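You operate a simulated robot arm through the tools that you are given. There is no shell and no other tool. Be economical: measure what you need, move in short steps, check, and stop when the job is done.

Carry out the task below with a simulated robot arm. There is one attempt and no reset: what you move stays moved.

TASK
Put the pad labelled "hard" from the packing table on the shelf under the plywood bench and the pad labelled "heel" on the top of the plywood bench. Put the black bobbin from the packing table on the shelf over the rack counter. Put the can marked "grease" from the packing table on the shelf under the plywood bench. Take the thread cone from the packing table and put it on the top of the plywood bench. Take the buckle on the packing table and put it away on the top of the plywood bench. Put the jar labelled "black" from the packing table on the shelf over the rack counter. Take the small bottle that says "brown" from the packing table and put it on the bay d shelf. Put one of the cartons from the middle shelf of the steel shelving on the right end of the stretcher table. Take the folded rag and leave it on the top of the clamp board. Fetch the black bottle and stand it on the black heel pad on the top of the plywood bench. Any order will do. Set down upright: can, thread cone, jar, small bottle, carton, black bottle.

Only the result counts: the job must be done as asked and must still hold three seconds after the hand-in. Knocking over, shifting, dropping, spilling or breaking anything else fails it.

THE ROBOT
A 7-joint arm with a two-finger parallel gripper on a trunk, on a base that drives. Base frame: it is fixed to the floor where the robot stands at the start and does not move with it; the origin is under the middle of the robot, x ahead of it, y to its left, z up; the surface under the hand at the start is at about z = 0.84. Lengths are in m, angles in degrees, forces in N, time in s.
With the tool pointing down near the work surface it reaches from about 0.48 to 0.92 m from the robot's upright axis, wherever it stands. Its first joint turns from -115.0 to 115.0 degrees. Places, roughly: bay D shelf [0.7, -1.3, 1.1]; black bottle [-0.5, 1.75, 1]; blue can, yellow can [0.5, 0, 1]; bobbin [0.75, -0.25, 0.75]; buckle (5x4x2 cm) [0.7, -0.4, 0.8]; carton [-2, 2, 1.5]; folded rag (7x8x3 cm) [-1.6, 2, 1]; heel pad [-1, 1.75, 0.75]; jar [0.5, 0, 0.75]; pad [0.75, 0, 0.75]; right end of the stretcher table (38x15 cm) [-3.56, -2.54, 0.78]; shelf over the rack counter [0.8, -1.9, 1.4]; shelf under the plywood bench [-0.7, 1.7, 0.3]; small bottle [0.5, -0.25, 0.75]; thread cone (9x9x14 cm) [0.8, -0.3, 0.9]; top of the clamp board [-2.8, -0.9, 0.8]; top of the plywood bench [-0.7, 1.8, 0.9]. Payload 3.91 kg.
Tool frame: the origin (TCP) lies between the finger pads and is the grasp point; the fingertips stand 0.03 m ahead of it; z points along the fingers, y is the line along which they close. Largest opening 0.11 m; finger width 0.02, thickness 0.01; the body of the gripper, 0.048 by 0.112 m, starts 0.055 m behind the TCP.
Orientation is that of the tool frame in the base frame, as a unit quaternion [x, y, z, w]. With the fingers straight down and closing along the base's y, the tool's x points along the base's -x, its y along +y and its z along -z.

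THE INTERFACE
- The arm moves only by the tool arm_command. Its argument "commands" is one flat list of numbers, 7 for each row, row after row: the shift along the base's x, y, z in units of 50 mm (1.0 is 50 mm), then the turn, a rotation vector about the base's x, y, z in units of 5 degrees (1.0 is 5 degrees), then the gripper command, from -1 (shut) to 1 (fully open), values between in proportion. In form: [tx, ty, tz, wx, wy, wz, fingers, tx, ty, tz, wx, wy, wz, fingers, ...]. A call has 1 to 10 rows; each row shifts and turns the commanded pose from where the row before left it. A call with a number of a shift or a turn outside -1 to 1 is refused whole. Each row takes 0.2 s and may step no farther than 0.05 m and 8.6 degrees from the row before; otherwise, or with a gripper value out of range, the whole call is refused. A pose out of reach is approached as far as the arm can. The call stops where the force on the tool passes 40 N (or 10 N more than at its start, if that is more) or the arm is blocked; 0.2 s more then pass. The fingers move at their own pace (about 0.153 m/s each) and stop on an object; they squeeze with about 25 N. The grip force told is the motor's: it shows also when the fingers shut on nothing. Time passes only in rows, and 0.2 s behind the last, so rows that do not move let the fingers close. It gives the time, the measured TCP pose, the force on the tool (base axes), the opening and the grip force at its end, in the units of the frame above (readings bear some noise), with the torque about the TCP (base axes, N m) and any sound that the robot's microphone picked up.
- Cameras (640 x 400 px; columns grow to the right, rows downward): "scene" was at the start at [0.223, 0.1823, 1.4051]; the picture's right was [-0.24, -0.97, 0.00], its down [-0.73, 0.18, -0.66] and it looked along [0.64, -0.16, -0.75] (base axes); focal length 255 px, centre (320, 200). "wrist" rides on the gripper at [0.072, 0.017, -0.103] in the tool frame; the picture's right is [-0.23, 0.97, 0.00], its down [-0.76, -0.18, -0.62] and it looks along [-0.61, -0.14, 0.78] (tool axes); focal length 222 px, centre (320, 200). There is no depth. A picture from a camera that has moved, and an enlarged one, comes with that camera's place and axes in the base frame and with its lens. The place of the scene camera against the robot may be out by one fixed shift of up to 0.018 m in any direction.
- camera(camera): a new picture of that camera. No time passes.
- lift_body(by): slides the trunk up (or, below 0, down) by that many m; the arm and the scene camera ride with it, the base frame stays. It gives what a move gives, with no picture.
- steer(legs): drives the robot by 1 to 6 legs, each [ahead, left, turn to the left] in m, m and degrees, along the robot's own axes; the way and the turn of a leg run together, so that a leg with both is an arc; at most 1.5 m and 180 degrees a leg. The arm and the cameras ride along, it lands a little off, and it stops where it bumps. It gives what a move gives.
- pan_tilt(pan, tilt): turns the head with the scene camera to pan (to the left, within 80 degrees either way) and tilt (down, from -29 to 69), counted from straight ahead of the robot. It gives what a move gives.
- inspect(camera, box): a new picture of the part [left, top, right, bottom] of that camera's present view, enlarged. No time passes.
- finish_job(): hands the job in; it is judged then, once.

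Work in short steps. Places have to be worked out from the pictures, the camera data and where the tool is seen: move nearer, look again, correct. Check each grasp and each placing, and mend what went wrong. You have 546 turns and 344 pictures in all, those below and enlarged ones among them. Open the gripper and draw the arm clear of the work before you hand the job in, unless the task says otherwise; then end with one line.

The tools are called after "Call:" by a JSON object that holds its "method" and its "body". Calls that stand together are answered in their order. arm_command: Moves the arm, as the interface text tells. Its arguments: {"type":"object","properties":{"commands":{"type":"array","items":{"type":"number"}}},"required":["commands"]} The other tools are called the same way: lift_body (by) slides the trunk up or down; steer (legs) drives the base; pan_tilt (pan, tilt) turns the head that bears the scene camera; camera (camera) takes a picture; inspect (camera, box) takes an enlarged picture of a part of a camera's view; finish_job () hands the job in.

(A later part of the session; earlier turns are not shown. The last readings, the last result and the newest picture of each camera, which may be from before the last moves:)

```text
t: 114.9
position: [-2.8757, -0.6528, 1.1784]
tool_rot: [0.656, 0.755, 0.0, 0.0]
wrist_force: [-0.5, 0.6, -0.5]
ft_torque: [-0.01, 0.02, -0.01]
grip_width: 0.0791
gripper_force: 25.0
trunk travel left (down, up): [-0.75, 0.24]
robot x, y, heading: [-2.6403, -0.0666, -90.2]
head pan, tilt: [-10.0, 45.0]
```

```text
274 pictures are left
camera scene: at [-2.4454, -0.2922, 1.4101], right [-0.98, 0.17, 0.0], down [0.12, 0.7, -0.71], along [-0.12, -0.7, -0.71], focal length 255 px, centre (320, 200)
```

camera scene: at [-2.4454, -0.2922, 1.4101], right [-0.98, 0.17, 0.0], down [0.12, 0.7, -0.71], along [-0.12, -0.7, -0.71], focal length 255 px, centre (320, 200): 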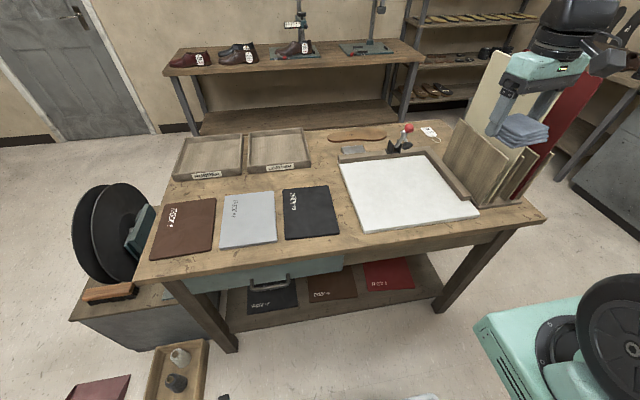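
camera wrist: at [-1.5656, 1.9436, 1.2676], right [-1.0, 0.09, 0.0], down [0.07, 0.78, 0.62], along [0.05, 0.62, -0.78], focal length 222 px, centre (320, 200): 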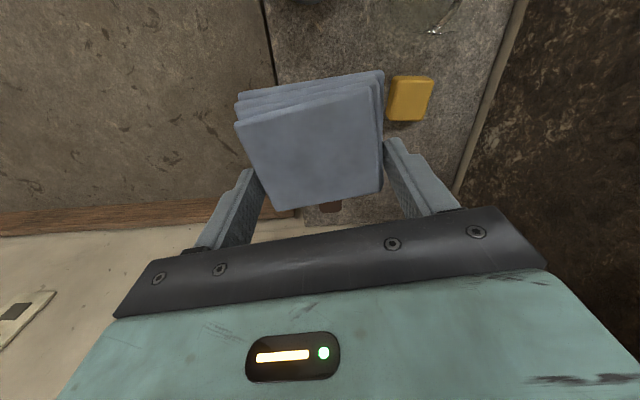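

Clear view. Board centre ≈(-2.82,-0.85). Move the rag over it and start lowering.

Call:
{"method": "arm_command", "body": {"commands": [0.2, -0.85, 0, 0, 0, 0, -1, 0.2, -0.85, 0, 0, 0, 0, -1, 0.2, -0.85, 0, 0, 0, 0, -1, 0.2, -0.85, 0, 0, 0, 0, -1, 0.2, -0.85, 0, 0, 0, 0, -1, 0, 0, -0.9, 0, 0, 0, -1, 0, 0, -0.9, 0, 0, 0, -1, 0, 0, -0.9, 0, 0, 0, -1, 0, 0, -0.9, 0, 0, 0, -1]}}

Call:
{"method": "camera", "body": {"camera": "scene"}}

```text
t: 116.9
position: [-2.8279, -0.8629, 1.0]
tool_rot: [0.656, 0.754, 0.0, 0.001]
wrist_force: [-0.1, 0.3, -0.5]
ft_torque: [0.01, 0.01, 0.0]
grip_width: 0.079
gripper_force: 25.6
trunk travel left (down, up): [-0.75, 0.24]
robot x, y, heading: [-2.6424, -0.069, -90.1]
head pan, tilt: [-10.0, 45.0]
```

```text
273 pictures are left
camera scene: at [-2.4454, -0.2918, 1.4102], right [-0.98, 0.17, 0.0], down [0.12, 0.7, -0.71], along [-0.12, -0.7, -0.71], focal length 255 px, centre (320, 200)
```

scene: 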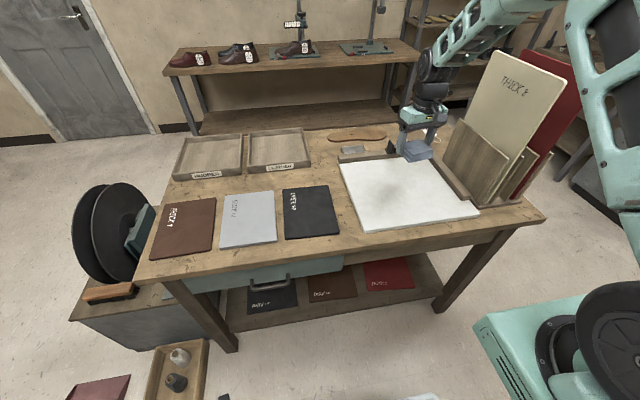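

Shadow is on the board; shift 3 cm toward the robot and lower on.

Call:
{"method": "arm_command", "body": {"commands": [0, 0.6, -0.5, 0, 0, 0, -1, 0, 0, -0.7, 0, 0, 0, -1, 0, 0, -0.3, 0, 0, 0, -1, 0, 0, -0.15, 0, 0, 0, -1, 0, 0, -0.15, 0, 0, 0, -1]}}

Call:
{"method": "inspect", "body": {"camera": "scene", "box": [320, 100, 520, 260]}}

```text
t: 118.1
position: [-2.8263, -0.835, 0.9092]
tool_rot: [0.656, 0.755, -0.001, 0.001]
wrist_force: [0.0, -0.2, -0.1]
ft_torque: [-0.02, 0.0, -0.01]
grip_width: 0.079
gripper_force: 24.7
trunk travel left (down, up): [-0.75, 0.24]
robot x, y, heading: [-2.6431, -0.0652, -89.8]
head pan, tilt: [-10.0, 45.0]
```

```text
2.50 times, centred on (420, 180) of scene
camera zoom: at [-2.4454, -0.2921, 1.4101], right [-0.98, 0.17, 0.0], down [0.12, 0.7, -0.71], along [-0.12, -0.7, -0.71], focal length 638 px, centre (70, 250)
```

zoom: 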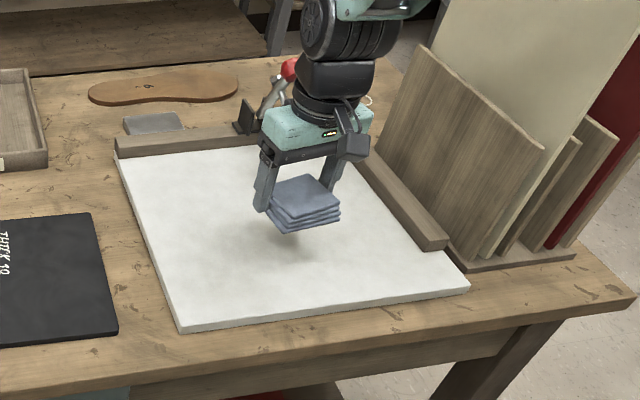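

Still a few cm above the board, centred well. Continue down in small steps.

Call:
{"method": "arm_command", "body": {"commands": [0, 0, -0.2, 0, 0, 0, -1, 0, 0, -0.2, 0, 0, 0, -1, 0, 0, -0.15, 0, 0, 0, -1, 0, 0, -0.1, 0, 0, 0, -1, 0, 0, -0.1, 0, 0, 0, -1]}}

Call:
{"method": "inspect", "body": {"camera": "scene", "box": [360, 120, 460, 220]}}

```text
t: 119.3
position: [-2.8247, -0.8354, 0.8709]
tool_rot: [0.656, 0.755, 0.0, 0.0]
wrist_force: [0.0, -0.3, -0.5]
ft_torque: [0.02, 0.02, -0.02]
grip_width: 0.0786
gripper_force: 24.6
trunk travel left (down, up): [-0.75, 0.24]
robot x, y, heading: [-2.6437, -0.0678, -90.0]
head pan, tilt: [-10.0, 45.0]
```

```text
4.00 times, centred on (410, 170) of scene
camera zoom: at [-2.4454, -0.2921, 1.4101], right [-0.98, 0.17, 0.0], down [0.12, 0.7, -0.71], along [-0.12, -0.7, -0.71], focal length 1020 px, centre (-40, 320)
```

zoom: 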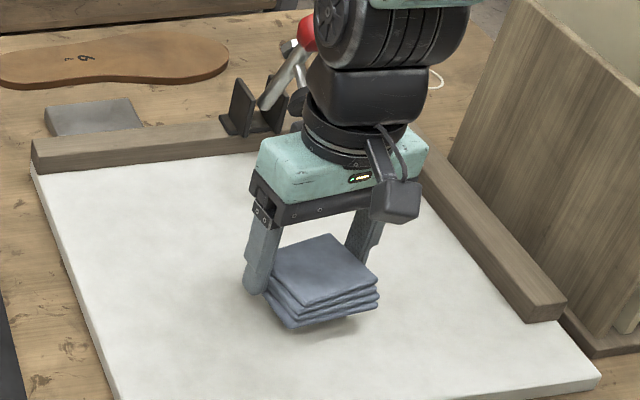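

Nearly there; a few more millimetres.

Call:
{"method": "arm_command", "body": {"commands": [0, 0, -0.08, 0, 0, 0, -1, 0, 0, -0.08, 0, 0, 0, -1, 0, 0, -0.08, 0, 0, 0, -1]}}

```text
t: 120.1
position: [-2.8263, -0.8357, 0.8594]
tool_rot: [0.656, 0.755, 0.001, 0.0]
wrist_force: [0.4, -0.2, -0.7]
ft_torque: [-0.01, 0.0, 0.01]
grip_width: 0.0789
gripper_force: 25.3
trunk travel left (down, up): [-0.75, 0.24]
robot x, y, heading: [-2.6451, -0.0636, -90.3]
head pan, tilt: [-10.0, 45.0]
```

Call:
{"method": "arm_command", "body": {"commands": [0, 0, -0.06, 0, 0, 0, -1, 0, 0, -0.06, 0, 0, 0, -1, 0, 0, -0.06, 0, 0, 0, -1, 0, 0, -0.06, 0, 0, 0, -1]}}

Call:
{"method": "inspect", "body": {"camera": "scene", "box": [360, 120, 460, 220]}}

```text
t: 121.1
position: [-2.8261, -0.8344, 0.8488]
tool_rot: [0.656, 0.755, -0.001, 0.001]
wrist_force: [-0.1, 1.5, 8.5]
ft_torque: [0.45, 0.08, -0.02]
grip_width: 0.079
gripper_force: 25.1
trunk travel left (down, up): [-0.75, 0.24]
robot x, y, heading: [-2.6401, -0.0665, -90.0]
head pan, tilt: [-10.0, 45.0]
```

```text
4.00 times, centred on (410, 170) of scene
camera zoom: at [-2.4453, -0.2918, 1.4103], right [-0.98, 0.17, 0.0], down [0.12, 0.7, -0.71], along [-0.12, -0.7, -0.71], focal length 1020 px, centre (-40, 320)
```

zoom: 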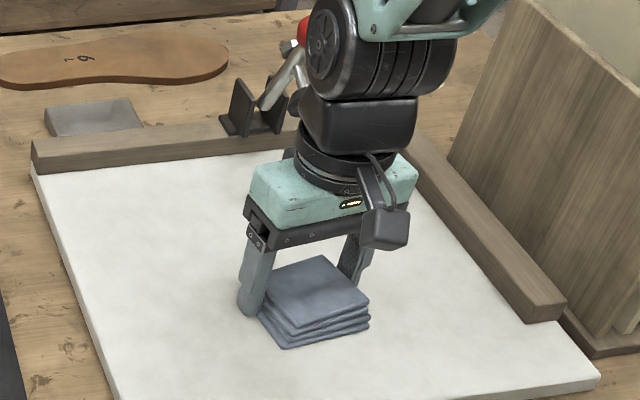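

Contact (8.5 N). Release, rise and check.

Call:
{"method": "arm_command", "body": {"commands": [0, 0, 0.02, 0, 0, 0, 0.6, 0, 0, 0, 0, 0, 0, 0.8, 0, 0, 0.3, 0, 0, 0, 0.8, 0, 0, 0.9, 0, 0, 0, 0.8, 0, 0, 0.9, 0, 0, 0, 0.8, 0, 0, 0.9, 0, 0, 0, 0.5, 0, 0, 0.9, 0, 0, 0, 0.5, 0, 0, 0.9, 0, 0, 0, 0]}}

Call:
{"method": "camera", "body": {"camera": "scene"}}

```text
t: 122.9
position: [-2.8245, -0.8359, 1.089]
tool_rot: [0.656, 0.755, 0.001, -0.001]
wrist_force: [0.3, -1.7, 0.1]
ft_torque: [0.04, 0.0, 0.04]
grip_width: 0.055
gripper_force: 0.2
trunk travel left (down, up): [-0.75, 0.24]
robot x, y, heading: [-2.639, -0.0673, -89.7]
head pan, tilt: [-10.0, 45.0]
```

```text
269 pictures are left
camera scene: at [-2.4455, -0.2925, 1.41], right [-0.98, 0.17, 0.0], down [0.12, 0.7, -0.71], along [-0.12, -0.7, -0.71], focal length 255 px, centre (320, 200)
```

scene: 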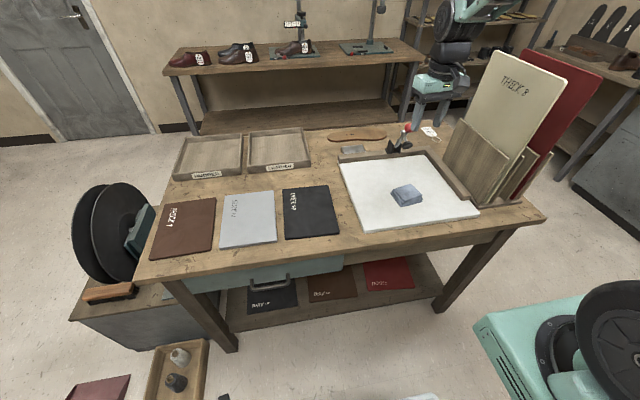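

Rag is on the clamp board. Next the carton: retract, turn round and go look at the steel shelving close up.

Call:
{"method": "arm_command", "body": {"commands": [0, 0.9, 0.2, 0, 0, 0, 0, 0, 0.9, 0.2, 0, 0, 0, 0, 0, 0.9, 0.2, 0, 0, 0, 0, 0, 0.9, 0, 0, 0, 0, 0, 0, 0.9, 0, 0, 0, 0, 0]}}

Call:
{"method": "steer", "body": {"legs": [[-0.3, 0, 0], [0, 0, 180], [0.75, -0.6, 0]]}}

Call:
{"method": "pan_tilt", "body": {"pan": 0, "tilt": 0}}

Call:
{"method": "camera", "body": {"camera": "scene"}}

```text
t: 124.1
position: [-2.8264, -0.6101, 1.1192]
tool_rot: [0.656, 0.755, 0.0, 0.001]
wrist_force: [-0.3, -1.3, 0.2]
ft_torque: [0.03, 0.0, -0.01]
grip_width: 0.0552
gripper_force: 0.0
trunk travel left (down, up): [-0.75, 0.24]
robot x, y, heading: [-2.6404, -0.0665, -90.0]
head pan, tilt: [-10.0, 45.0]
```

```text
t: 138.1
position: [-1.8731, 1.5366, 1.1189]
tool_rot: [0.76, -0.65, 0.0, -0.001]
wrist_force: [0.8, 0.0, -0.1]
ft_torque: [0.01, -0.01, 0.0]
grip_width: 0.0551
gripper_force: 0.1
trunk travel left (down, up): [-0.75, 0.24]
robot x, y, heading: [-2.0512, 0.9914, 90.9]
head pan, tilt: [-10.0, 45.0]
```

```text
t: 139.2
position: [-1.8729, 1.537, 1.1189]
tool_rot: [0.759, -0.651, 0.0, 0.001]
wrist_force: [0.6, 0.6, -0.1]
ft_torque: [0.0, -0.04, 0.01]
grip_width: 0.0551
gripper_force: 0.1
trunk travel left (down, up): [-0.75, 0.24]
robot x, y, heading: [-2.0521, 0.989, 90.8]
head pan, tilt: [0.0, 0.0]
```

```text
268 pictures are left
camera scene: at [-2.2535, 1.2148, 1.481], right [1.0, 0.01, 0.0], down [0.0, 0.0, -1.0], along [-0.01, 1.0, 0.0], focal length 255 px, centre (320, 200)
```

scene: 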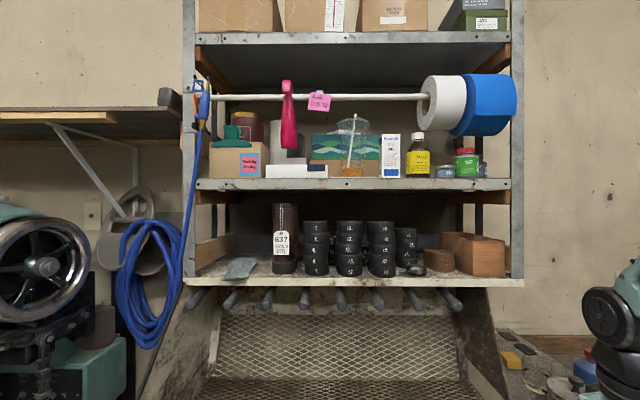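

Call:
{"method": "inspect", "body": {"camera": "scene", "box": [290, 90, 450, 190]}}

Call:
{"method": "lift_body", "body": {"by": 0.22}}

Call:
{"method": "pan_tilt", "body": {"pan": -10, "tilt": 15}}

Call:
{"method": "inspect", "body": {"camera": "scene", "box": [220, 120, 420, 245]}}

```text
4.00 times, centred on (370, 140) of scene
camera zoom: at [-2.2535, 1.2148, 1.481], right [1.0, 0.01, 0.0], down [0.0, 0.0, -1.0], along [-0.01, 1.0, 0.0], focal length 1020 px, centre (120, 440)
```

zoom: 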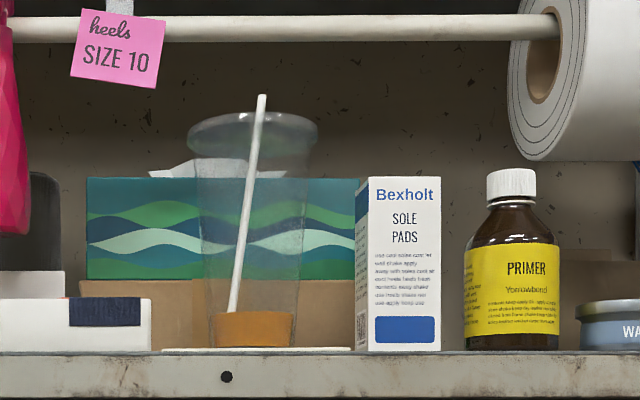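

```text
t: 141.6
position: [-1.8733, 1.537, 1.3384]
tool_rot: [0.759, -0.651, 0.0, 0.0]
wrist_force: [0.5, -0.3, 0.1]
ft_torque: [-0.01, 0.01, 0.04]
grip_width: 0.0549
gripper_force: 0.0
trunk travel left (down, up): [-0.97, 0.02]
robot x, y, heading: [-2.0519, 0.9869, 90.7]
head pan, tilt: [0.0, 0.0]
```

```text
t: 142.3
position: [-1.8723, 1.5363, 1.3384]
tool_rot: [0.759, -0.651, 0.0, 0.0]
wrist_force: [0.1, 0.5, -0.7]
ft_torque: [-0.06, 0.03, -0.02]
grip_width: 0.0549
gripper_force: 0.0
trunk travel left (down, up): [-0.97, 0.02]
robot x, y, heading: [-2.0508, 0.9891, 91.0]
head pan, tilt: [-10.0, 15.0]
```

```text
3.20 times, centred on (320, 182) of scene
camera zoom: at [-2.2374, 1.217, 1.677], right [0.99, -0.16, 0.0], down [-0.04, -0.25, -0.97], along [0.15, 0.95, -0.26], focal length 816 px, centre (320, 256)
```

zoom: 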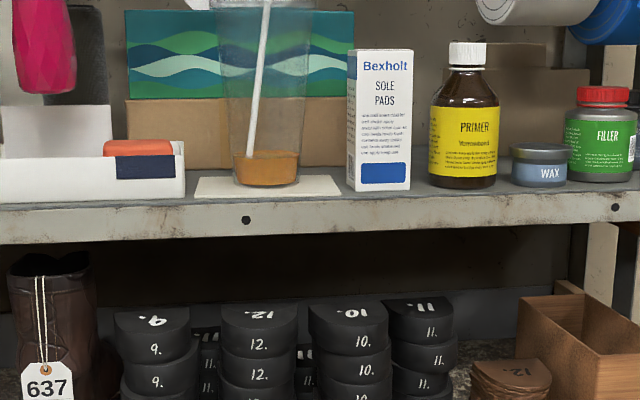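

Carton "Bexholt": front face about (-2.076,1.90), 5 cm wide, z 1.54–1.66, with clear gaps both sides. I'll use a near-horizontal grasp (20° below horizontal). First pitch the tool and position in front of it.

Call:
{"method": "arm_command", "body": {"commands": [-0.4, 0, 0.5, 0, 0, -0.88, 0.4, -0.4, 0, 0.5, 0, 0, -0.88, 0.4, -0.4, 0, 0.5, 1, 0, 0, 0.4, -0.4, 0, 0.5, 1, 0, 0, 0.4, -0.4, 0, 0.5, 1, 0, 0, 0.4, -0.4, 0, 0.5, 1, 0, 0, 0.4, -0.4, 0, 0.5, 1, 0, 0, 0.4, -0.4, 0, 0.5, 1, 0, 0, 0.4, -0.3, 0, 0.5, 1, 0, 0, 0.4, -0.3, 0, 0.5, 1, 0, 0, 0.4]}}

Call:
{"method": "arm_command", "body": {"commands": [-0.1, 0, 0.2, 1, 0, 0, 0.4, -0.1, 0, 0.2, 1, 0, 0, 0.4, 0, 0, 0.2, 1, 0, 0, 0.4, 0, 0, 0.2, 1, 0, 0, 0.4, 0, 0, 0, 1, 0, 0, 0.4, 0, 0, 0, 1, 0, 0, 0.4]}}

Call:
{"method": "camera", "body": {"camera": "wrist"}}

Call:
{"method": "camera", "body": {"camera": "scene"}}

```text
t: 144.5
position: [-2.0652, 1.565, 1.56]
tool_rot: [0.665, -0.664, -0.243, -0.242]
wrist_force: [0.7, 0.0, -0.5]
ft_torque: [0.01, -0.02, 0.0]
grip_width: 0.0768
gripper_force: 0.1
out of reach, approached as far as the arm can: row 8, 9
trunk travel left (down, up): [-0.97, 0.02]
robot x, y, heading: [-2.0504, 0.9902, 90.6]
head pan, tilt: [-10.0, 15.0]
```

```text
t: 145.9
position: [-2.0896, 1.5834, 1.5772]
tool_rot: [-0.579, 0.579, 0.405, 0.407]
wrist_force: [-0.4, 0.7, -1.0]
ft_torque: [-0.02, -0.03, -0.01]
grip_width: 0.0768
gripper_force: 0.1
out of reach, approached as far as the arm can: row 1, 2, 3, 4
trunk travel left (down, up): [-0.97, 0.02]
robot x, y, heading: [-2.0504, 0.9858, 90.7]
head pan, tilt: [-10.0, 15.0]
```

```text
265 pictures are left
camera wrist: at [-2.1078, 1.4614, 1.5453], right [-0.97, 0.08, 0.21], down [0.18, -0.33, 0.93], along [0.14, 0.94, 0.3], focal length 222 px, centre (320, 200)
```

wrist: 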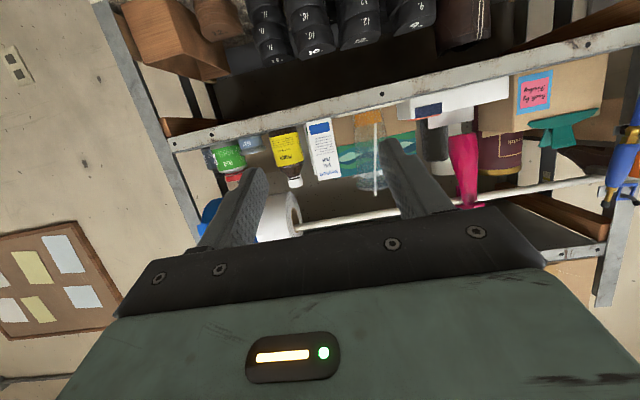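

```text
264 pictures are left
camera scene: at [-2.2375, 1.2169, 1.6769], right [0.99, -0.16, 0.0], down [-0.04, -0.26, -0.97], along [0.16, 0.95, -0.26], focal length 255 px, centre (320, 200)
```

scene: 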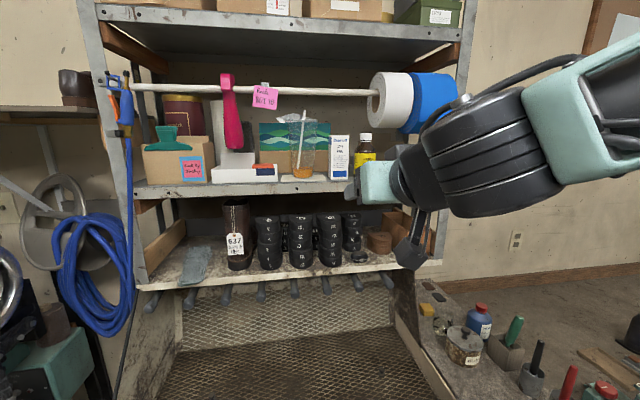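

Wrist view puts the carton at x≈-2.073, z 1.535–1.647. Move in front of it with a narrower opening, then refine before entering the gap.

Call:
{"method": "arm_command", "body": {"commands": [0.1, 0.8, 0.14, 0, 0, 0, 0.15, 0.1, 0.8, 0.14, 0, 0, 0, 0.15, 0.1, 0.8, 0.14, 0, 0, 0, 0.15, 0, 0.8, 0.14, 0, 0, 0, 0.15, 0, 0.4, 0, 0, 0, 0, 0.15]}}

Call:
{"method": "camera", "body": {"camera": "wrist"}}

Call:
{"method": "inspect", "body": {"camera": "scene", "box": [270, 120, 420, 220]}}

```text
t: 147.1
position: [-2.0748, 1.7633, 1.6063]
tool_rot: [0.58, -0.579, -0.405, -0.405]
wrist_force: [-0.8, 0.3, -0.7]
ft_torque: [0.01, 0.01, 0.0]
grip_width: 0.0635
gripper_force: 0.1
trunk travel left (down, up): [-0.97, 0.02]
robot x, y, heading: [-2.0514, 0.9873, 90.8]
head pan, tilt: [-10.0, 15.0]
```

```text
263 pictures are left
camera wrist: at [-2.092, 1.641, 1.5741], right [-0.97, 0.08, 0.21], down [0.18, -0.33, 0.93], along [0.14, 0.94, 0.3], focal length 222 px, centre (320, 200)
```

wrist: 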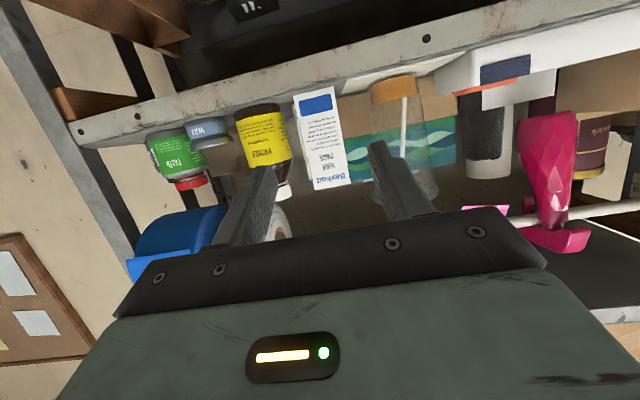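

```text
4.00 times, centred on (345, 170) of scene
camera zoom: at [-2.2373, 1.217, 1.6769], right [0.99, -0.16, 0.0], down [-0.04, -0.26, -0.97], along [0.16, 0.95, -0.26], focal length 1020 px, centre (220, 320)
```

zoom: 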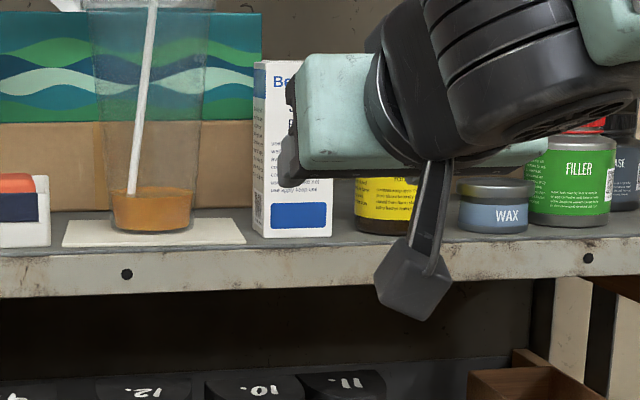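

Aligned within 2 mm. Narrow to ~62 mm and advance to just before the carton.

Call:
{"method": "arm_command", "body": {"commands": [-0.04, 0.7, 0, 0, 0, 0, 0.12, 0, 0.7, 0, 0, 0, 0, 0.12, 0, 0.3, 0, 0, 0, 0, 0.12]}}

Call:
{"method": "camera", "body": {"camera": "wrist"}}

Call:
{"method": "camera", "body": {"camera": "scene"}}

```text
t: 147.9
position: [-2.0759, 1.8479, 1.6065]
tool_rot: [-0.579, 0.579, 0.406, 0.406]
wrist_force: [0.1, 0.1, 0.5]
ft_torque: [0.0, 0.0, -0.02]
grip_width: 0.0616
gripper_force: 0.0
trunk travel left (down, up): [-0.97, 0.02]
robot x, y, heading: [-2.0483, 0.9888, 90.6]
head pan, tilt: [-10.0, 15.0]
```

```text
261 pictures are left
camera wrist: at [-2.0939, 1.7261, 1.574], right [-0.97, 0.08, 0.21], down [0.18, -0.33, 0.93], along [0.14, 0.94, 0.3], focal length 222 px, centre (320, 200)
```

wrist: 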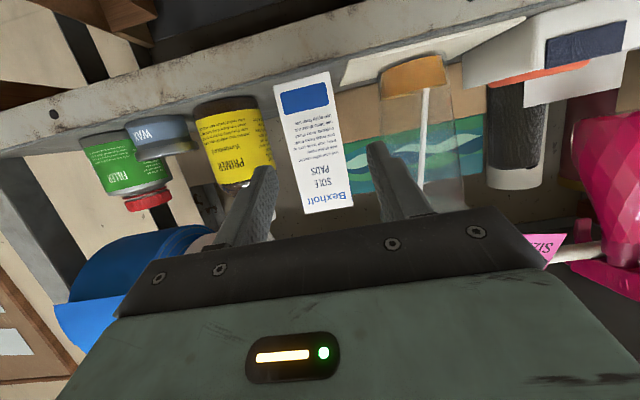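

```text
260 pictures are left
camera scene: at [-2.2373, 1.2172, 1.6768], right [0.99, -0.16, 0.0], down [-0.04, -0.26, -0.97], along [0.16, 0.95, -0.26], focal length 255 px, centre (320, 200)
```

scene: 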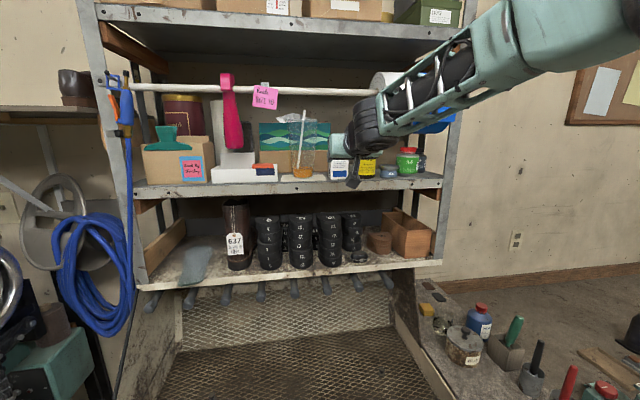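

Need finer measurement of the gap to the primer bottle. Advance 25 mm with a small right shift and zoom the wrist view.

Call:
{"method": "arm_command", "body": {"commands": [0.1, 0.25, 0, 0, 0, 0, 0.2, 0.02, 0.25, 0, 0, 0, 0, 0.2]}}

Call:
{"method": "inspect", "body": {"camera": "wrist", "box": [200, 50, 440, 220]}}

Call:
{"method": "inspect", "body": {"camera": "scene", "box": [290, 120, 430, 210]}}

```text
t: 148.5
position: [-2.0709, 1.873, 1.6064]
tool_rot: [0.58, -0.579, -0.406, -0.405]
wrist_force: [-0.6, -0.4, -0.2]
ft_torque: [0.0, 0.01, 0.0]
grip_width: 0.066
gripper_force: 0.1
trunk travel left (down, up): [-0.97, 0.02]
robot x, y, heading: [-2.0512, 0.9846, 90.8]
head pan, tilt: [-10.0, 15.0]
```

```text
2.35 times, centred on (320, 135) of wrist
camera zoom: at [-2.0879, 1.7513, 1.5739], right [-0.97, 0.08, 0.21], down [0.18, -0.33, 0.93], along [0.14, 0.94, 0.3], focal length 523 px, centre (320, 353)
```

zoom: 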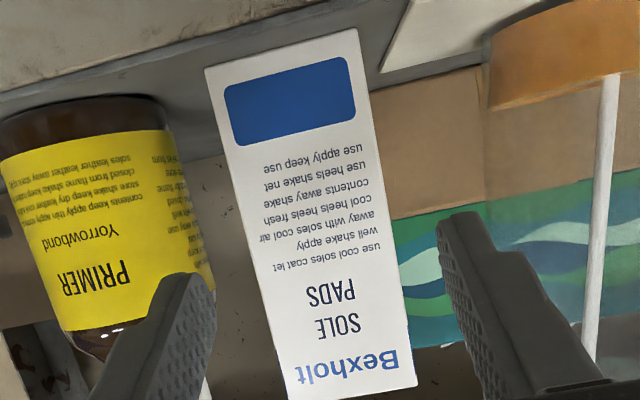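

```text
4.44 times, centred on (360, 165) of scene
camera zoom: at [-2.2374, 1.2169, 1.6769], right [0.99, -0.16, 0.0], down [-0.04, -0.26, -0.97], along [0.16, 0.95, -0.26], focal length 1134 px, centre (142, 356)
```

zoom: 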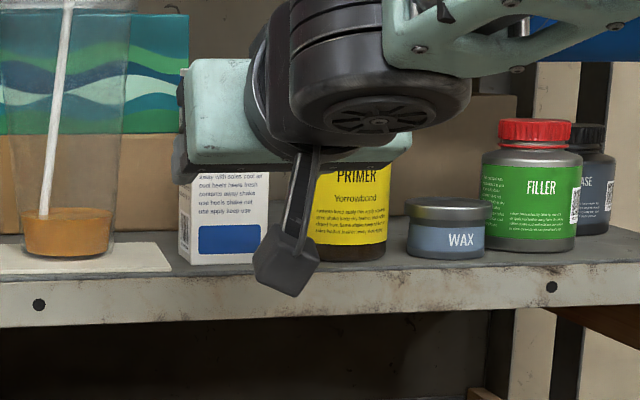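

Carton is centred within ~2 mm; gap to the primer ≈18 mm. Set opening to 57 mm, nudge 2 mm left, and advance in small steps.

Call:
{"method": "arm_command", "body": {"commands": [-0.04, 0, 0, 0, 0, 0, 0.04, 0, 0.2, 0, 0, 0, 0, 0.04, 0, 0.2, 0, 0, 0, 0, 0.04]}}

Call:
{"method": "inspect", "body": {"camera": "wrist", "box": [200, 50, 440, 220]}}

```text
t: 149.3
position: [-2.0711, 1.893, 1.6077]
tool_rot: [-0.578, 0.58, 0.406, 0.406]
wrist_force: [-0.2, 0.4, -0.8]
ft_torque: [0.02, 0.0, 0.01]
grip_width: 0.0571
gripper_force: 0.2
trunk travel left (down, up): [-0.97, 0.02]
robot x, y, heading: [-2.0518, 0.9892, 90.9]
head pan, tilt: [-10.0, 15.0]
```

```text
2.35 times, centred on (320, 135) of wrist
camera zoom: at [-2.0893, 1.7709, 1.5742], right [-0.97, 0.08, 0.21], down [0.18, -0.33, 0.93], along [0.14, 0.94, 0.3], focal length 523 px, centre (320, 353)
```

zoom: 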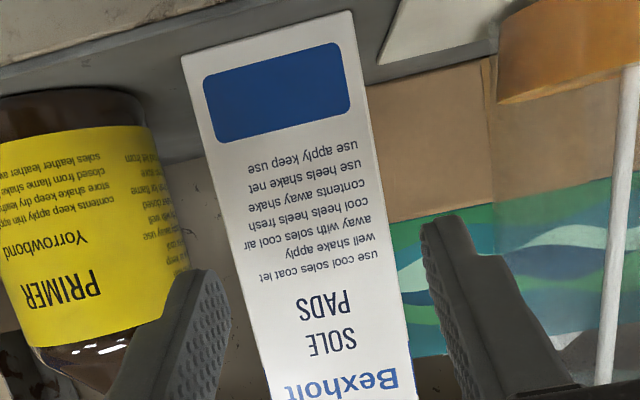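

Carton width ≈55 mm, face ≈3 cm beyond the tips. Open to 61 mm, nudge +1 mm, advance.

Call:
{"method": "arm_command", "body": {"commands": [0.02, 0, 0, 0, 0, 0, 0.115, 0, 0.2, 0, 0, 0, 0, 0.115, 0, 0.2, 0, 0, 0, 0, 0.115]}}

Call:
{"method": "inspect", "body": {"camera": "wrist", "box": [200, 50, 440, 220]}}

```text
t: 150.1
position: [-2.0701, 1.9111, 1.6069]
tool_rot: [-0.579, 0.579, 0.407, 0.406]
wrist_force: [0.1, -0.5, 0.0]
ft_torque: [0.02, -0.01, 0.02]
grip_width: 0.0613
gripper_force: 0.1
trunk travel left (down, up): [-0.97, 0.02]
robot x, y, heading: [-2.0481, 0.9894, 90.9]
head pan, tilt: [-10.0, 15.0]
```

```text
2.35 times, centred on (320, 135) of wrist
camera zoom: at [-2.0887, 1.7906, 1.5743], right [-0.97, 0.08, 0.21], down [0.18, -0.33, 0.93], along [0.14, 0.94, 0.3], focal length 523 px, centre (320, 353)
```

zoom: 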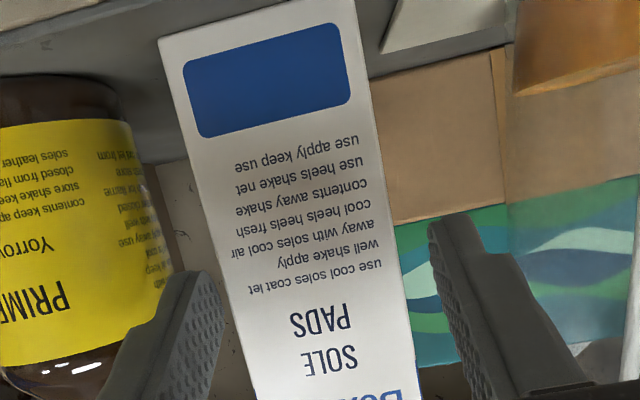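

Slight offset; shift 3 mm right (+x) and advance 25 mm more.

Call:
{"method": "arm_command", "body": {"commands": [0.06, 0, 0, 0, 0, 0, 0.115, 0, 0.2, 0, 0, 0, 0, 0.115, 0, 0.2, 0, 0, 0, 0, 0.115]}}

Call:
{"method": "inspect", "body": {"camera": "wrist", "box": [200, 50, 440, 220]}}

Call:
{"method": "inspect", "body": {"camera": "scene", "box": [290, 120, 430, 210]}}

```text
t: 150.9
position: [-2.0674, 1.9321, 1.6062]
tool_rot: [0.58, -0.579, -0.406, -0.405]
wrist_force: [0.2, -0.1, 0.2]
ft_torque: [0.0, 0.0, 0.04]
grip_width: 0.0612
gripper_force: 0.1
trunk travel left (down, up): [-0.97, 0.02]
robot x, y, heading: [-2.049, 0.9871, 90.9]
head pan, tilt: [-10.0, 15.0]
```

```text
2.35 times, centred on (320, 135) of wrist
camera zoom: at [-2.0857, 1.8109, 1.5735], right [-0.97, 0.08, 0.21], down [0.18, -0.33, 0.93], along [0.14, 0.94, 0.3], focal length 523 px, centre (320, 353)
```

zoom: 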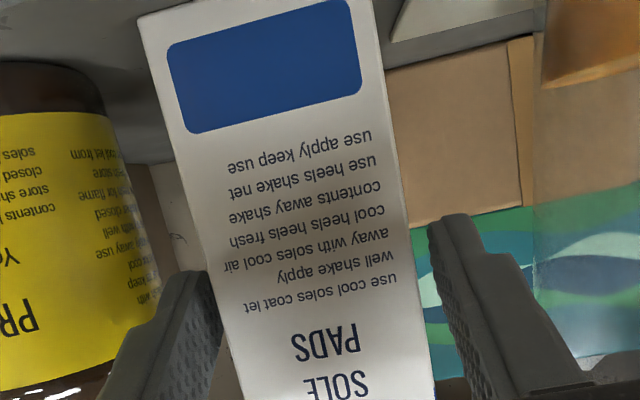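

```text
4.44 times, centred on (360, 165) of scene
camera zoom: at [-2.2373, 1.217, 1.6769], right [0.99, -0.16, 0.0], down [-0.04, -0.26, -0.97], along [0.16, 0.95, -0.26], focal length 1134 px, centre (142, 356)
```

zoom: 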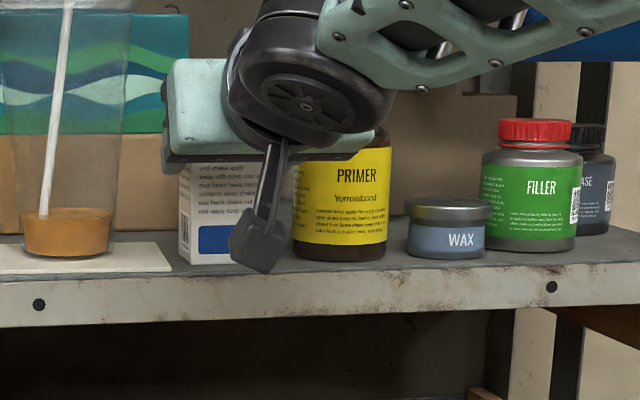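

Left finger overlaps the carton edge slightly in view; shift +4 mm right, advance 10 mm, and look.

Call:
{"method": "arm_command", "body": {"commands": [0.08, 0, 0, 0, 0, 0, 0.115, 0, 0.2, 0, 0, 0, 0, 0.115]}}

Call:
{"method": "inspect", "body": {"camera": "wrist", "box": [200, 50, 440, 220]}}

```text
t: 151.5
position: [-2.0632, 1.9424, 1.607]
tool_rot: [-0.579, 0.579, 0.406, 0.406]
wrist_force: [0.2, -0.8, 0.2]
ft_torque: [-0.01, -0.04, 0.02]
grip_width: 0.0614
gripper_force: 0.0
trunk travel left (down, up): [-0.97, 0.02]
robot x, y, heading: [-2.05, 0.9916, 90.8]
head pan, tilt: [-10.0, 15.0]
```

```text
2.35 times, centred on (320, 135) of wrist
camera zoom: at [-2.0809, 1.8206, 1.5744], right [-0.97, 0.08, 0.21], down [0.18, -0.33, 0.93], along [0.14, 0.94, 0.3], focal length 523 px, centre (320, 353)
```

zoom: 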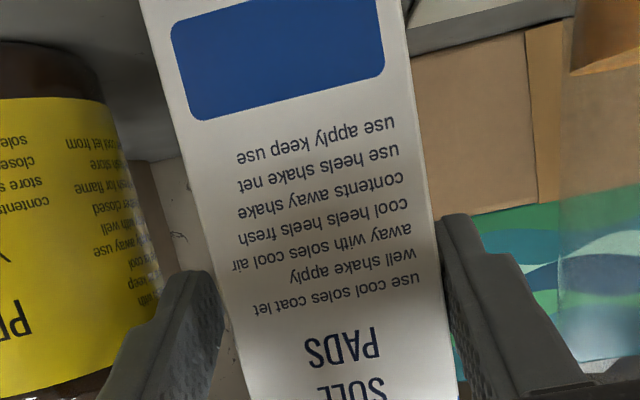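

The carton appears about 60 mm wide; open to 70 mm and check spacing again.

Call:
{"method": "arm_command", "body": {"commands": [0, 0, 0, 0, 0, 0, 0.27]}}

Call:
{"method": "camera", "body": {"camera": "wrist"}}

Call:
{"method": "inspect", "body": {"camera": "scene", "box": [310, 130, 390, 190]}}

```text
t: 151.9
position: [-2.0636, 1.942, 1.6061]
tool_rot: [-0.578, 0.58, 0.405, 0.406]
wrist_force: [-0.3, -0.3, -0.4]
ft_torque: [-0.01, 0.01, 0.04]
grip_width: 0.07
gripper_force: 0.0
trunk travel left (down, up): [-0.97, 0.02]
robot x, y, heading: [-2.0516, 0.9878, 90.7]
head pan, tilt: [-10.0, 15.0]
```

```text
252 pictures are left
camera wrist: at [-2.0811, 1.8208, 1.5742], right [-0.97, 0.08, 0.21], down [0.18, -0.33, 0.93], along [0.14, 0.94, 0.3], focal length 222 px, centre (320, 200)
```

wrist: 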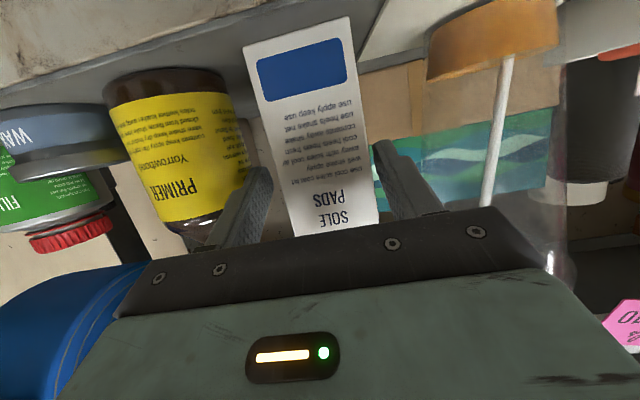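

```text
6.67 times, centred on (350, 160) of scene
camera zoom: at [-2.2374, 1.2171, 1.6769], right [0.99, -0.16, 0.0], down [-0.04, -0.26, -0.97], along [0.16, 0.95, -0.26], focal length 1700 px, centre (120, 467)
```

zoom: 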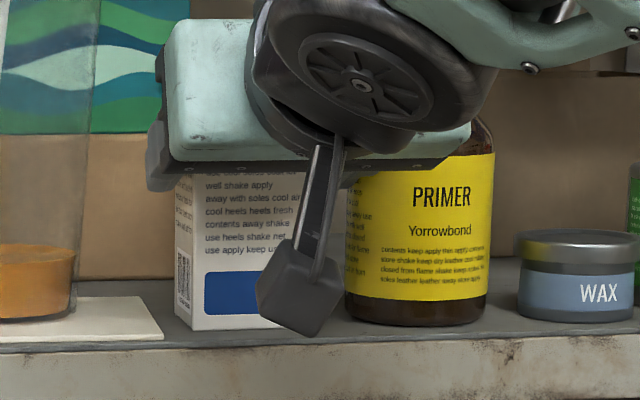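

Balanced, ~7 mm each side. Advance 20 mm in two steps.

Call:
{"method": "arm_command", "body": {"commands": [0, 0.2, 0, 0, 0, 0, 0.27, 0, 0.2, 0, 0, 0, 0, 0.27]}}

Call:
{"method": "camera", "body": {"camera": "wrist"}}

Call:
{"method": "inspect", "body": {"camera": "scene", "box": [310, 130, 390, 190]}}

```text
t: 152.5
position: [-2.0637, 1.963, 1.6057]
tool_rot: [0.58, -0.578, -0.406, -0.405]
wrist_force: [-0.5, -0.3, -0.4]
ft_torque: [0.0, -0.02, -0.01]
grip_width: 0.0694
gripper_force: 0.1
trunk travel left (down, up): [-0.97, 0.02]
robot x, y, heading: [-2.0497, 0.991, 91.0]
head pan, tilt: [-10.0, 15.0]
```

```text
250 pictures are left
camera wrist: at [-2.0811, 1.8409, 1.5742], right [-0.97, 0.08, 0.21], down [0.18, -0.33, 0.93], along [0.14, 0.94, 0.3], focal length 222 px, centre (320, 200)
```

wrist: 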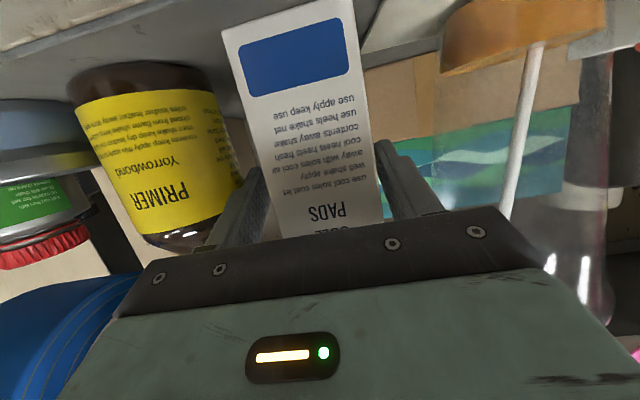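

```text
6.67 times, centred on (350, 160) of scene
camera zoom: at [-2.2375, 1.217, 1.6769], right [0.99, -0.16, 0.0], down [-0.04, -0.26, -0.97], along [0.16, 0.95, -0.26], focal length 1700 px, centre (120, 467)
```

zoom: 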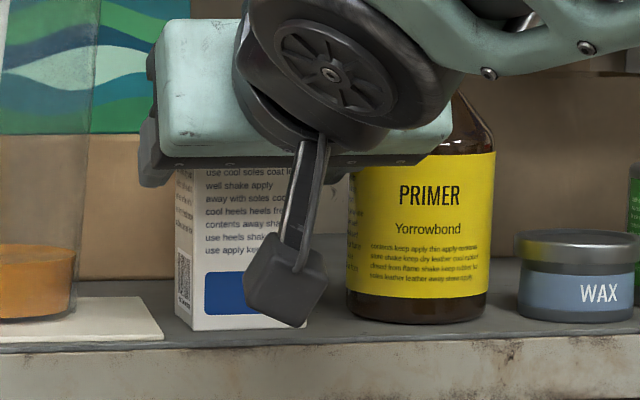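

Fit across views: carton width ≈49 mm, face at y≈1.935, so the fingers are already well alongside it and nothing has moved. Close gently.

Call:
{"method": "arm_command", "body": {"commands": [0, 0, 0, 0, 0, 0, 0, 0, 0, 0, 0, 0, 0, -1, 0, 0, 0, 0, 0, 0, -1, 0, 0, 0, 0, 0, 0, -1]}}

Call:
{"method": "camera", "body": {"camera": "wrist"}}

Call:
{"method": "inspect", "body": {"camera": "scene", "box": [310, 130, 390, 190]}}

```text
t: 153.5
position: [-2.0625, 1.9624, 1.6057]
tool_rot: [-0.579, 0.579, 0.406, 0.406]
wrist_force: [1.0, -0.9, 0.8]
ft_torque: [0.01, 0.01, 0.01]
grip_width: 0.0517
gripper_force: 24.7
trunk travel left (down, up): [-0.97, 0.02]
robot x, y, heading: [-2.0504, 0.9847, 90.8]
head pan, tilt: [-10.0, 15.0]
```

```text
248 pictures are left
camera wrist: at [-2.081, 1.8409, 1.5742], right [-0.97, 0.08, 0.21], down [0.18, -0.33, 0.93], along [0.14, 0.94, 0.3], focal length 222 px, centre (320, 200)
```

wrist: 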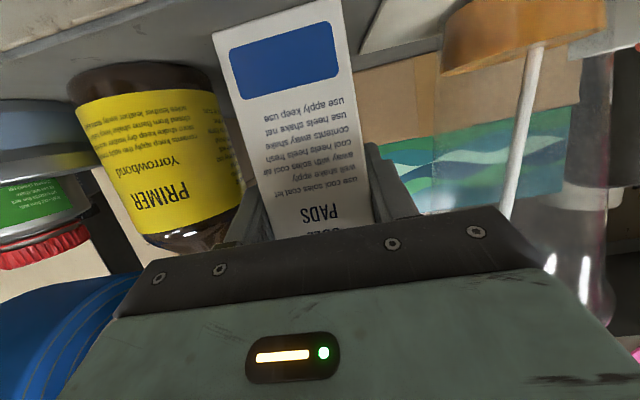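

```text
6.67 times, centred on (350, 160) of scene
camera zoom: at [-2.2374, 1.2171, 1.6769], right [0.99, -0.16, 0.0], down [-0.04, -0.26, -0.97], along [0.16, 0.95, -0.26], focal length 1700 px, centre (120, 467)
```

zoom: 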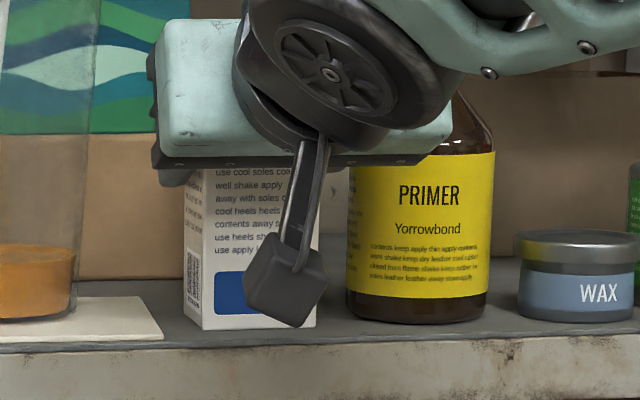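

Carton gripped (52 mm). Lift 12 mm and draw it straight out.

Call:
{"method": "arm_command", "body": {"commands": [0, 0, 0.24, 0, 0, 0, -1, 0, -0.5, 0, 0, 0, 0, -1, 0, -0.7, 0, 0, 0, 0, -1, 0, -0.8, 0, 0, 0, 0, -1, 0, -0.8, 0, 0, 0, 0, -1, 0, -0.8, 0, 0, 0, 0, -1, 0, -0.8, 0, 0, 0, 0, -1]}}

Call:
{"method": "camera", "body": {"camera": "scene"}}

Call:
{"method": "camera", "body": {"camera": "wrist"}}

```text
t: 155.1
position: [-2.0677, 1.7423, 1.6193]
tool_rot: [0.58, -0.578, -0.405, -0.407]
wrist_force: [-3.9, -1.3, 0.0]
ft_torque: [0.01, -0.06, -0.25]
grip_width: 0.0517
gripper_force: 25.0
trunk travel left (down, up): [-0.97, 0.02]
robot x, y, heading: [-2.0509, 0.9856, 90.7]
head pan, tilt: [-10.0, 15.0]
```

```text
246 pictures are left
camera scene: at [-2.2414, 1.2156, 1.6766], right [0.99, -0.16, 0.0], down [-0.04, -0.25, -0.97], along [0.16, 0.95, -0.26], focal length 255 px, centre (320, 200)
```

scene: 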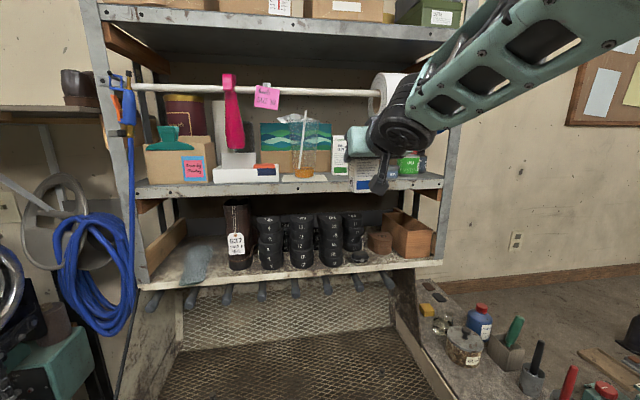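

```text
245 pictures are left
camera wrist: at [-2.0855, 1.6196, 1.5865], right [-0.97, 0.08, 0.21], down [0.18, -0.33, 0.93], along [0.14, 0.94, 0.3], focal length 222 px, centre (320, 200)
```

wrist: 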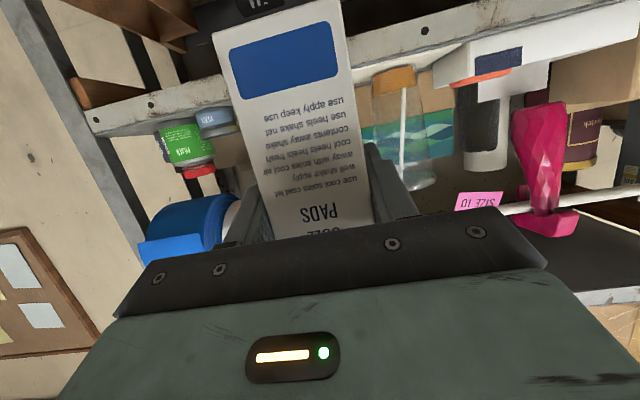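

Carton is out, but a 3.9 N side force shows; check the shelf neighbours.

Call:
{"method": "inspect", "body": {"camera": "scene", "box": [290, 110, 450, 210]}}

Call:
{"method": "arm_command", "body": {"commands": [0, -0.6, 0, 0, 0, 0, -1, 0, -0.6, 0, 0, 0, 0, -1]}}

Call:
{"method": "inspect", "body": {"camera": "scene", "box": [290, 110, 450, 210]}}

```text
4.00 times, centred on (370, 160) of scene
camera zoom: at [-2.2414, 1.2156, 1.6766], right [0.99, -0.16, 0.0], down [-0.04, -0.25, -0.97], along [0.16, 0.95, -0.26], focal length 1020 px, centre (120, 360)
```

zoom: 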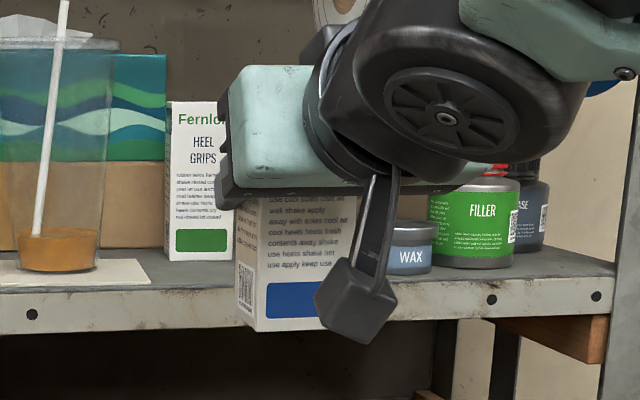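

```text
t: 155.7
position: [-2.0552, 1.6865, 1.6167]
tool_rot: [-0.575, 0.588, 0.413, 0.392]
wrist_force: [2.2, 0.6, -1.1]
ft_torque: [0.04, 0.04, 0.09]
grip_width: 0.0519
gripper_force: 25.3
out of reach, approached as far as the arm can: row 1
trunk travel left (down, up): [-0.97, 0.02]
robot x, y, heading: [-2.049, 0.9874, 90.8]
head pan, tilt: [-10.0, 15.0]
```

```text
4.00 times, centred on (370, 160) of scene
camera zoom: at [-2.2381, 1.2191, 1.6789], right [0.99, -0.13, 0.0], down [-0.03, -0.24, -0.97], along [0.12, 0.96, -0.24], focal length 1020 px, centre (120, 360)
```

zoom: 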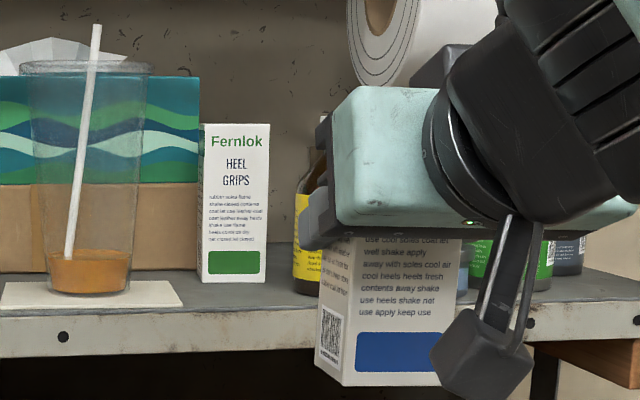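

Neighbours (primer, cup, second carton) stand untouched; the arm just neared a reach limit. Drive the base back instead.

Call:
{"method": "steer", "body": {"legs": [[-0.45, 0, 0]]}}

Call:
{"method": "lift_body", "body": {"by": -0.22}}

Call:
{"method": "pan_tilt", "body": {"pan": -5, "tilt": 10}}

Call:
{"method": "camera", "body": {"camera": "scene"}}

```text
t: 158.4
position: [-2.0501, 1.2343, 1.6163]
tool_rot: [-0.575, 0.589, 0.411, 0.393]
wrist_force: [-0.2, 0.0, -0.3]
ft_torque: [-0.06, 0.0, -0.02]
grip_width: 0.0516
gripper_force: 25.2
trunk travel left (down, up): [-0.97, 0.02]
robot x, y, heading: [-2.0446, 0.5371, 90.8]
head pan, tilt: [-10.0, 15.0]
```

```text
t: 160.8
position: [-2.0475, 1.235, 1.3967]
tool_rot: [-0.574, 0.589, 0.412, 0.393]
wrist_force: [-0.2, -0.1, -1.6]
ft_torque: [-0.03, 0.02, -0.04]
grip_width: 0.0516
gripper_force: 24.7
trunk travel left (down, up): [-0.75, 0.24]
robot x, y, heading: [-2.0457, 0.5376, 90.6]
head pan, tilt: [-10.0, 15.0]
```

```text
t: 161.4
position: [-2.0491, 1.2338, 1.396]
tool_rot: [-0.574, 0.59, 0.411, 0.392]
wrist_force: [-0.5, -1.1, -0.7]
ft_torque: [-0.02, 0.01, 0.0]
grip_width: 0.0515
gripper_force: 25.1
trunk travel left (down, up): [-0.75, 0.24]
robot x, y, heading: [-2.0451, 0.538, 90.8]
head pan, tilt: [-5.0, 10.0]
```

```text
242 pictures are left
camera scene: at [-2.2411, 0.7675, 1.4629], right [1.0, -0.06, 0.0], down [-0.01, -0.2, -0.98], along [0.06, 0.98, -0.2], focal length 255 px, centre (320, 200)
```

scene: 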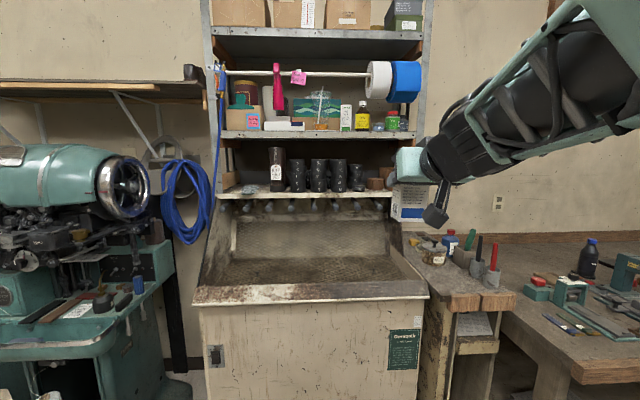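

Turn round to face −y and look at the route to the stretcher table.

Call:
{"method": "steer", "body": {"legs": [[0, 0, 179.3], [0.3, -0.9, 0]]}}

Call:
{"method": "pan_tilt", "body": {"pan": -20, "tilt": 25}}

Call:
{"method": "camera", "body": {"camera": "scene"}}

```text
t: 173.7
position: [-2.9548, -0.4494, 1.3958]
tool_rot: [0.595, 0.569, -0.396, 0.408]
wrist_force: [0.1, 0.5, -1.0]
ft_torque: [0.01, -0.02, -0.01]
grip_width: 0.0517
gripper_force: 25.4
trunk travel left (down, up): [-0.75, 0.24]
robot x, y, heading: [-2.9458, 0.2504, -90.5]
head pan, tilt: [-5.0, 10.0]
```

```text
t: 174.5
position: [-2.9527, -0.4486, 1.3964]
tool_rot: [0.595, 0.569, -0.394, 0.409]
wrist_force: [0.6, -0.3, -1.4]
ft_torque: [0.01, -0.03, 0.0]
grip_width: 0.0517
gripper_force: 25.4
trunk travel left (down, up): [-0.75, 0.24]
robot x, y, heading: [-2.9457, 0.2484, -90.4]
head pan, tilt: [-20.0, 25.0]
```

```text
241 pictures are left
camera scene: at [-2.7652, 0.0115, 1.4409], right [-0.95, 0.31, 0.0], down [0.13, 0.4, -0.91], along [-0.28, -0.86, -0.42], focal length 255 px, centre (320, 200)
```

scene: 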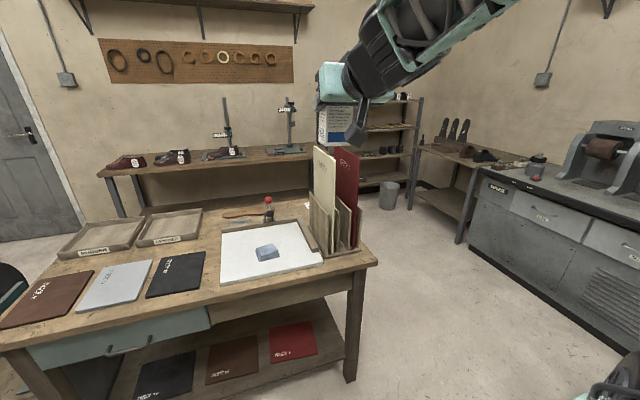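

Route is clear. Drive round the right end of the clamp table.

Call:
{"method": "steer", "body": {"legs": [[0.35, -0.6, 0], [0.6, -0.28, 0], [0.6, 0, 0]]}}

Call:
{"method": "pan_tilt", "body": {"pan": 0, "tilt": 35}}

Call:
{"method": "camera", "body": {"camera": "scene"}}

```text
t: 179.0
position: [-3.5832, -0.835, 1.3962]
tool_rot: [0.597, 0.568, -0.393, 0.409]
wrist_force: [0.3, -0.6, -0.7]
ft_torque: [0.0, 0.01, -0.01]
grip_width: 0.0515
gripper_force: 24.8
trunk travel left (down, up): [-0.75, 0.24]
robot x, y, heading: [-3.569, -0.1419, -90.4]
head pan, tilt: [-20.0, 25.0]
stopped in leg 2: the robot was blocked; the commanded pose is now the measured one
```

```text
t: 179.9
position: [-3.5843, -0.8349, 1.3945]
tool_rot: [0.597, 0.567, -0.394, 0.408]
wrist_force: [0.4, 0.3, -0.7]
ft_torque: [0.01, -0.01, 0.02]
grip_width: 0.0516
gripper_force: 25.4
trunk travel left (down, up): [-0.75, 0.24]
robot x, y, heading: [-3.5705, -0.1352, -90.6]
head pan, tilt: [0.0, 35.0]
```

```text
240 pictures are left
camera scene: at [-3.3641, -0.3745, 1.4249], right [-1.0, 0.01, 0.0], down [0.01, 0.57, -0.82], along [-0.01, -0.82, -0.57], focal length 255 px, centre (320, 200)
```

scene: 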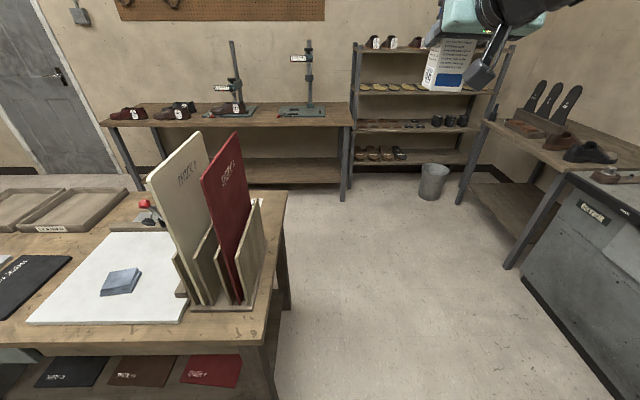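

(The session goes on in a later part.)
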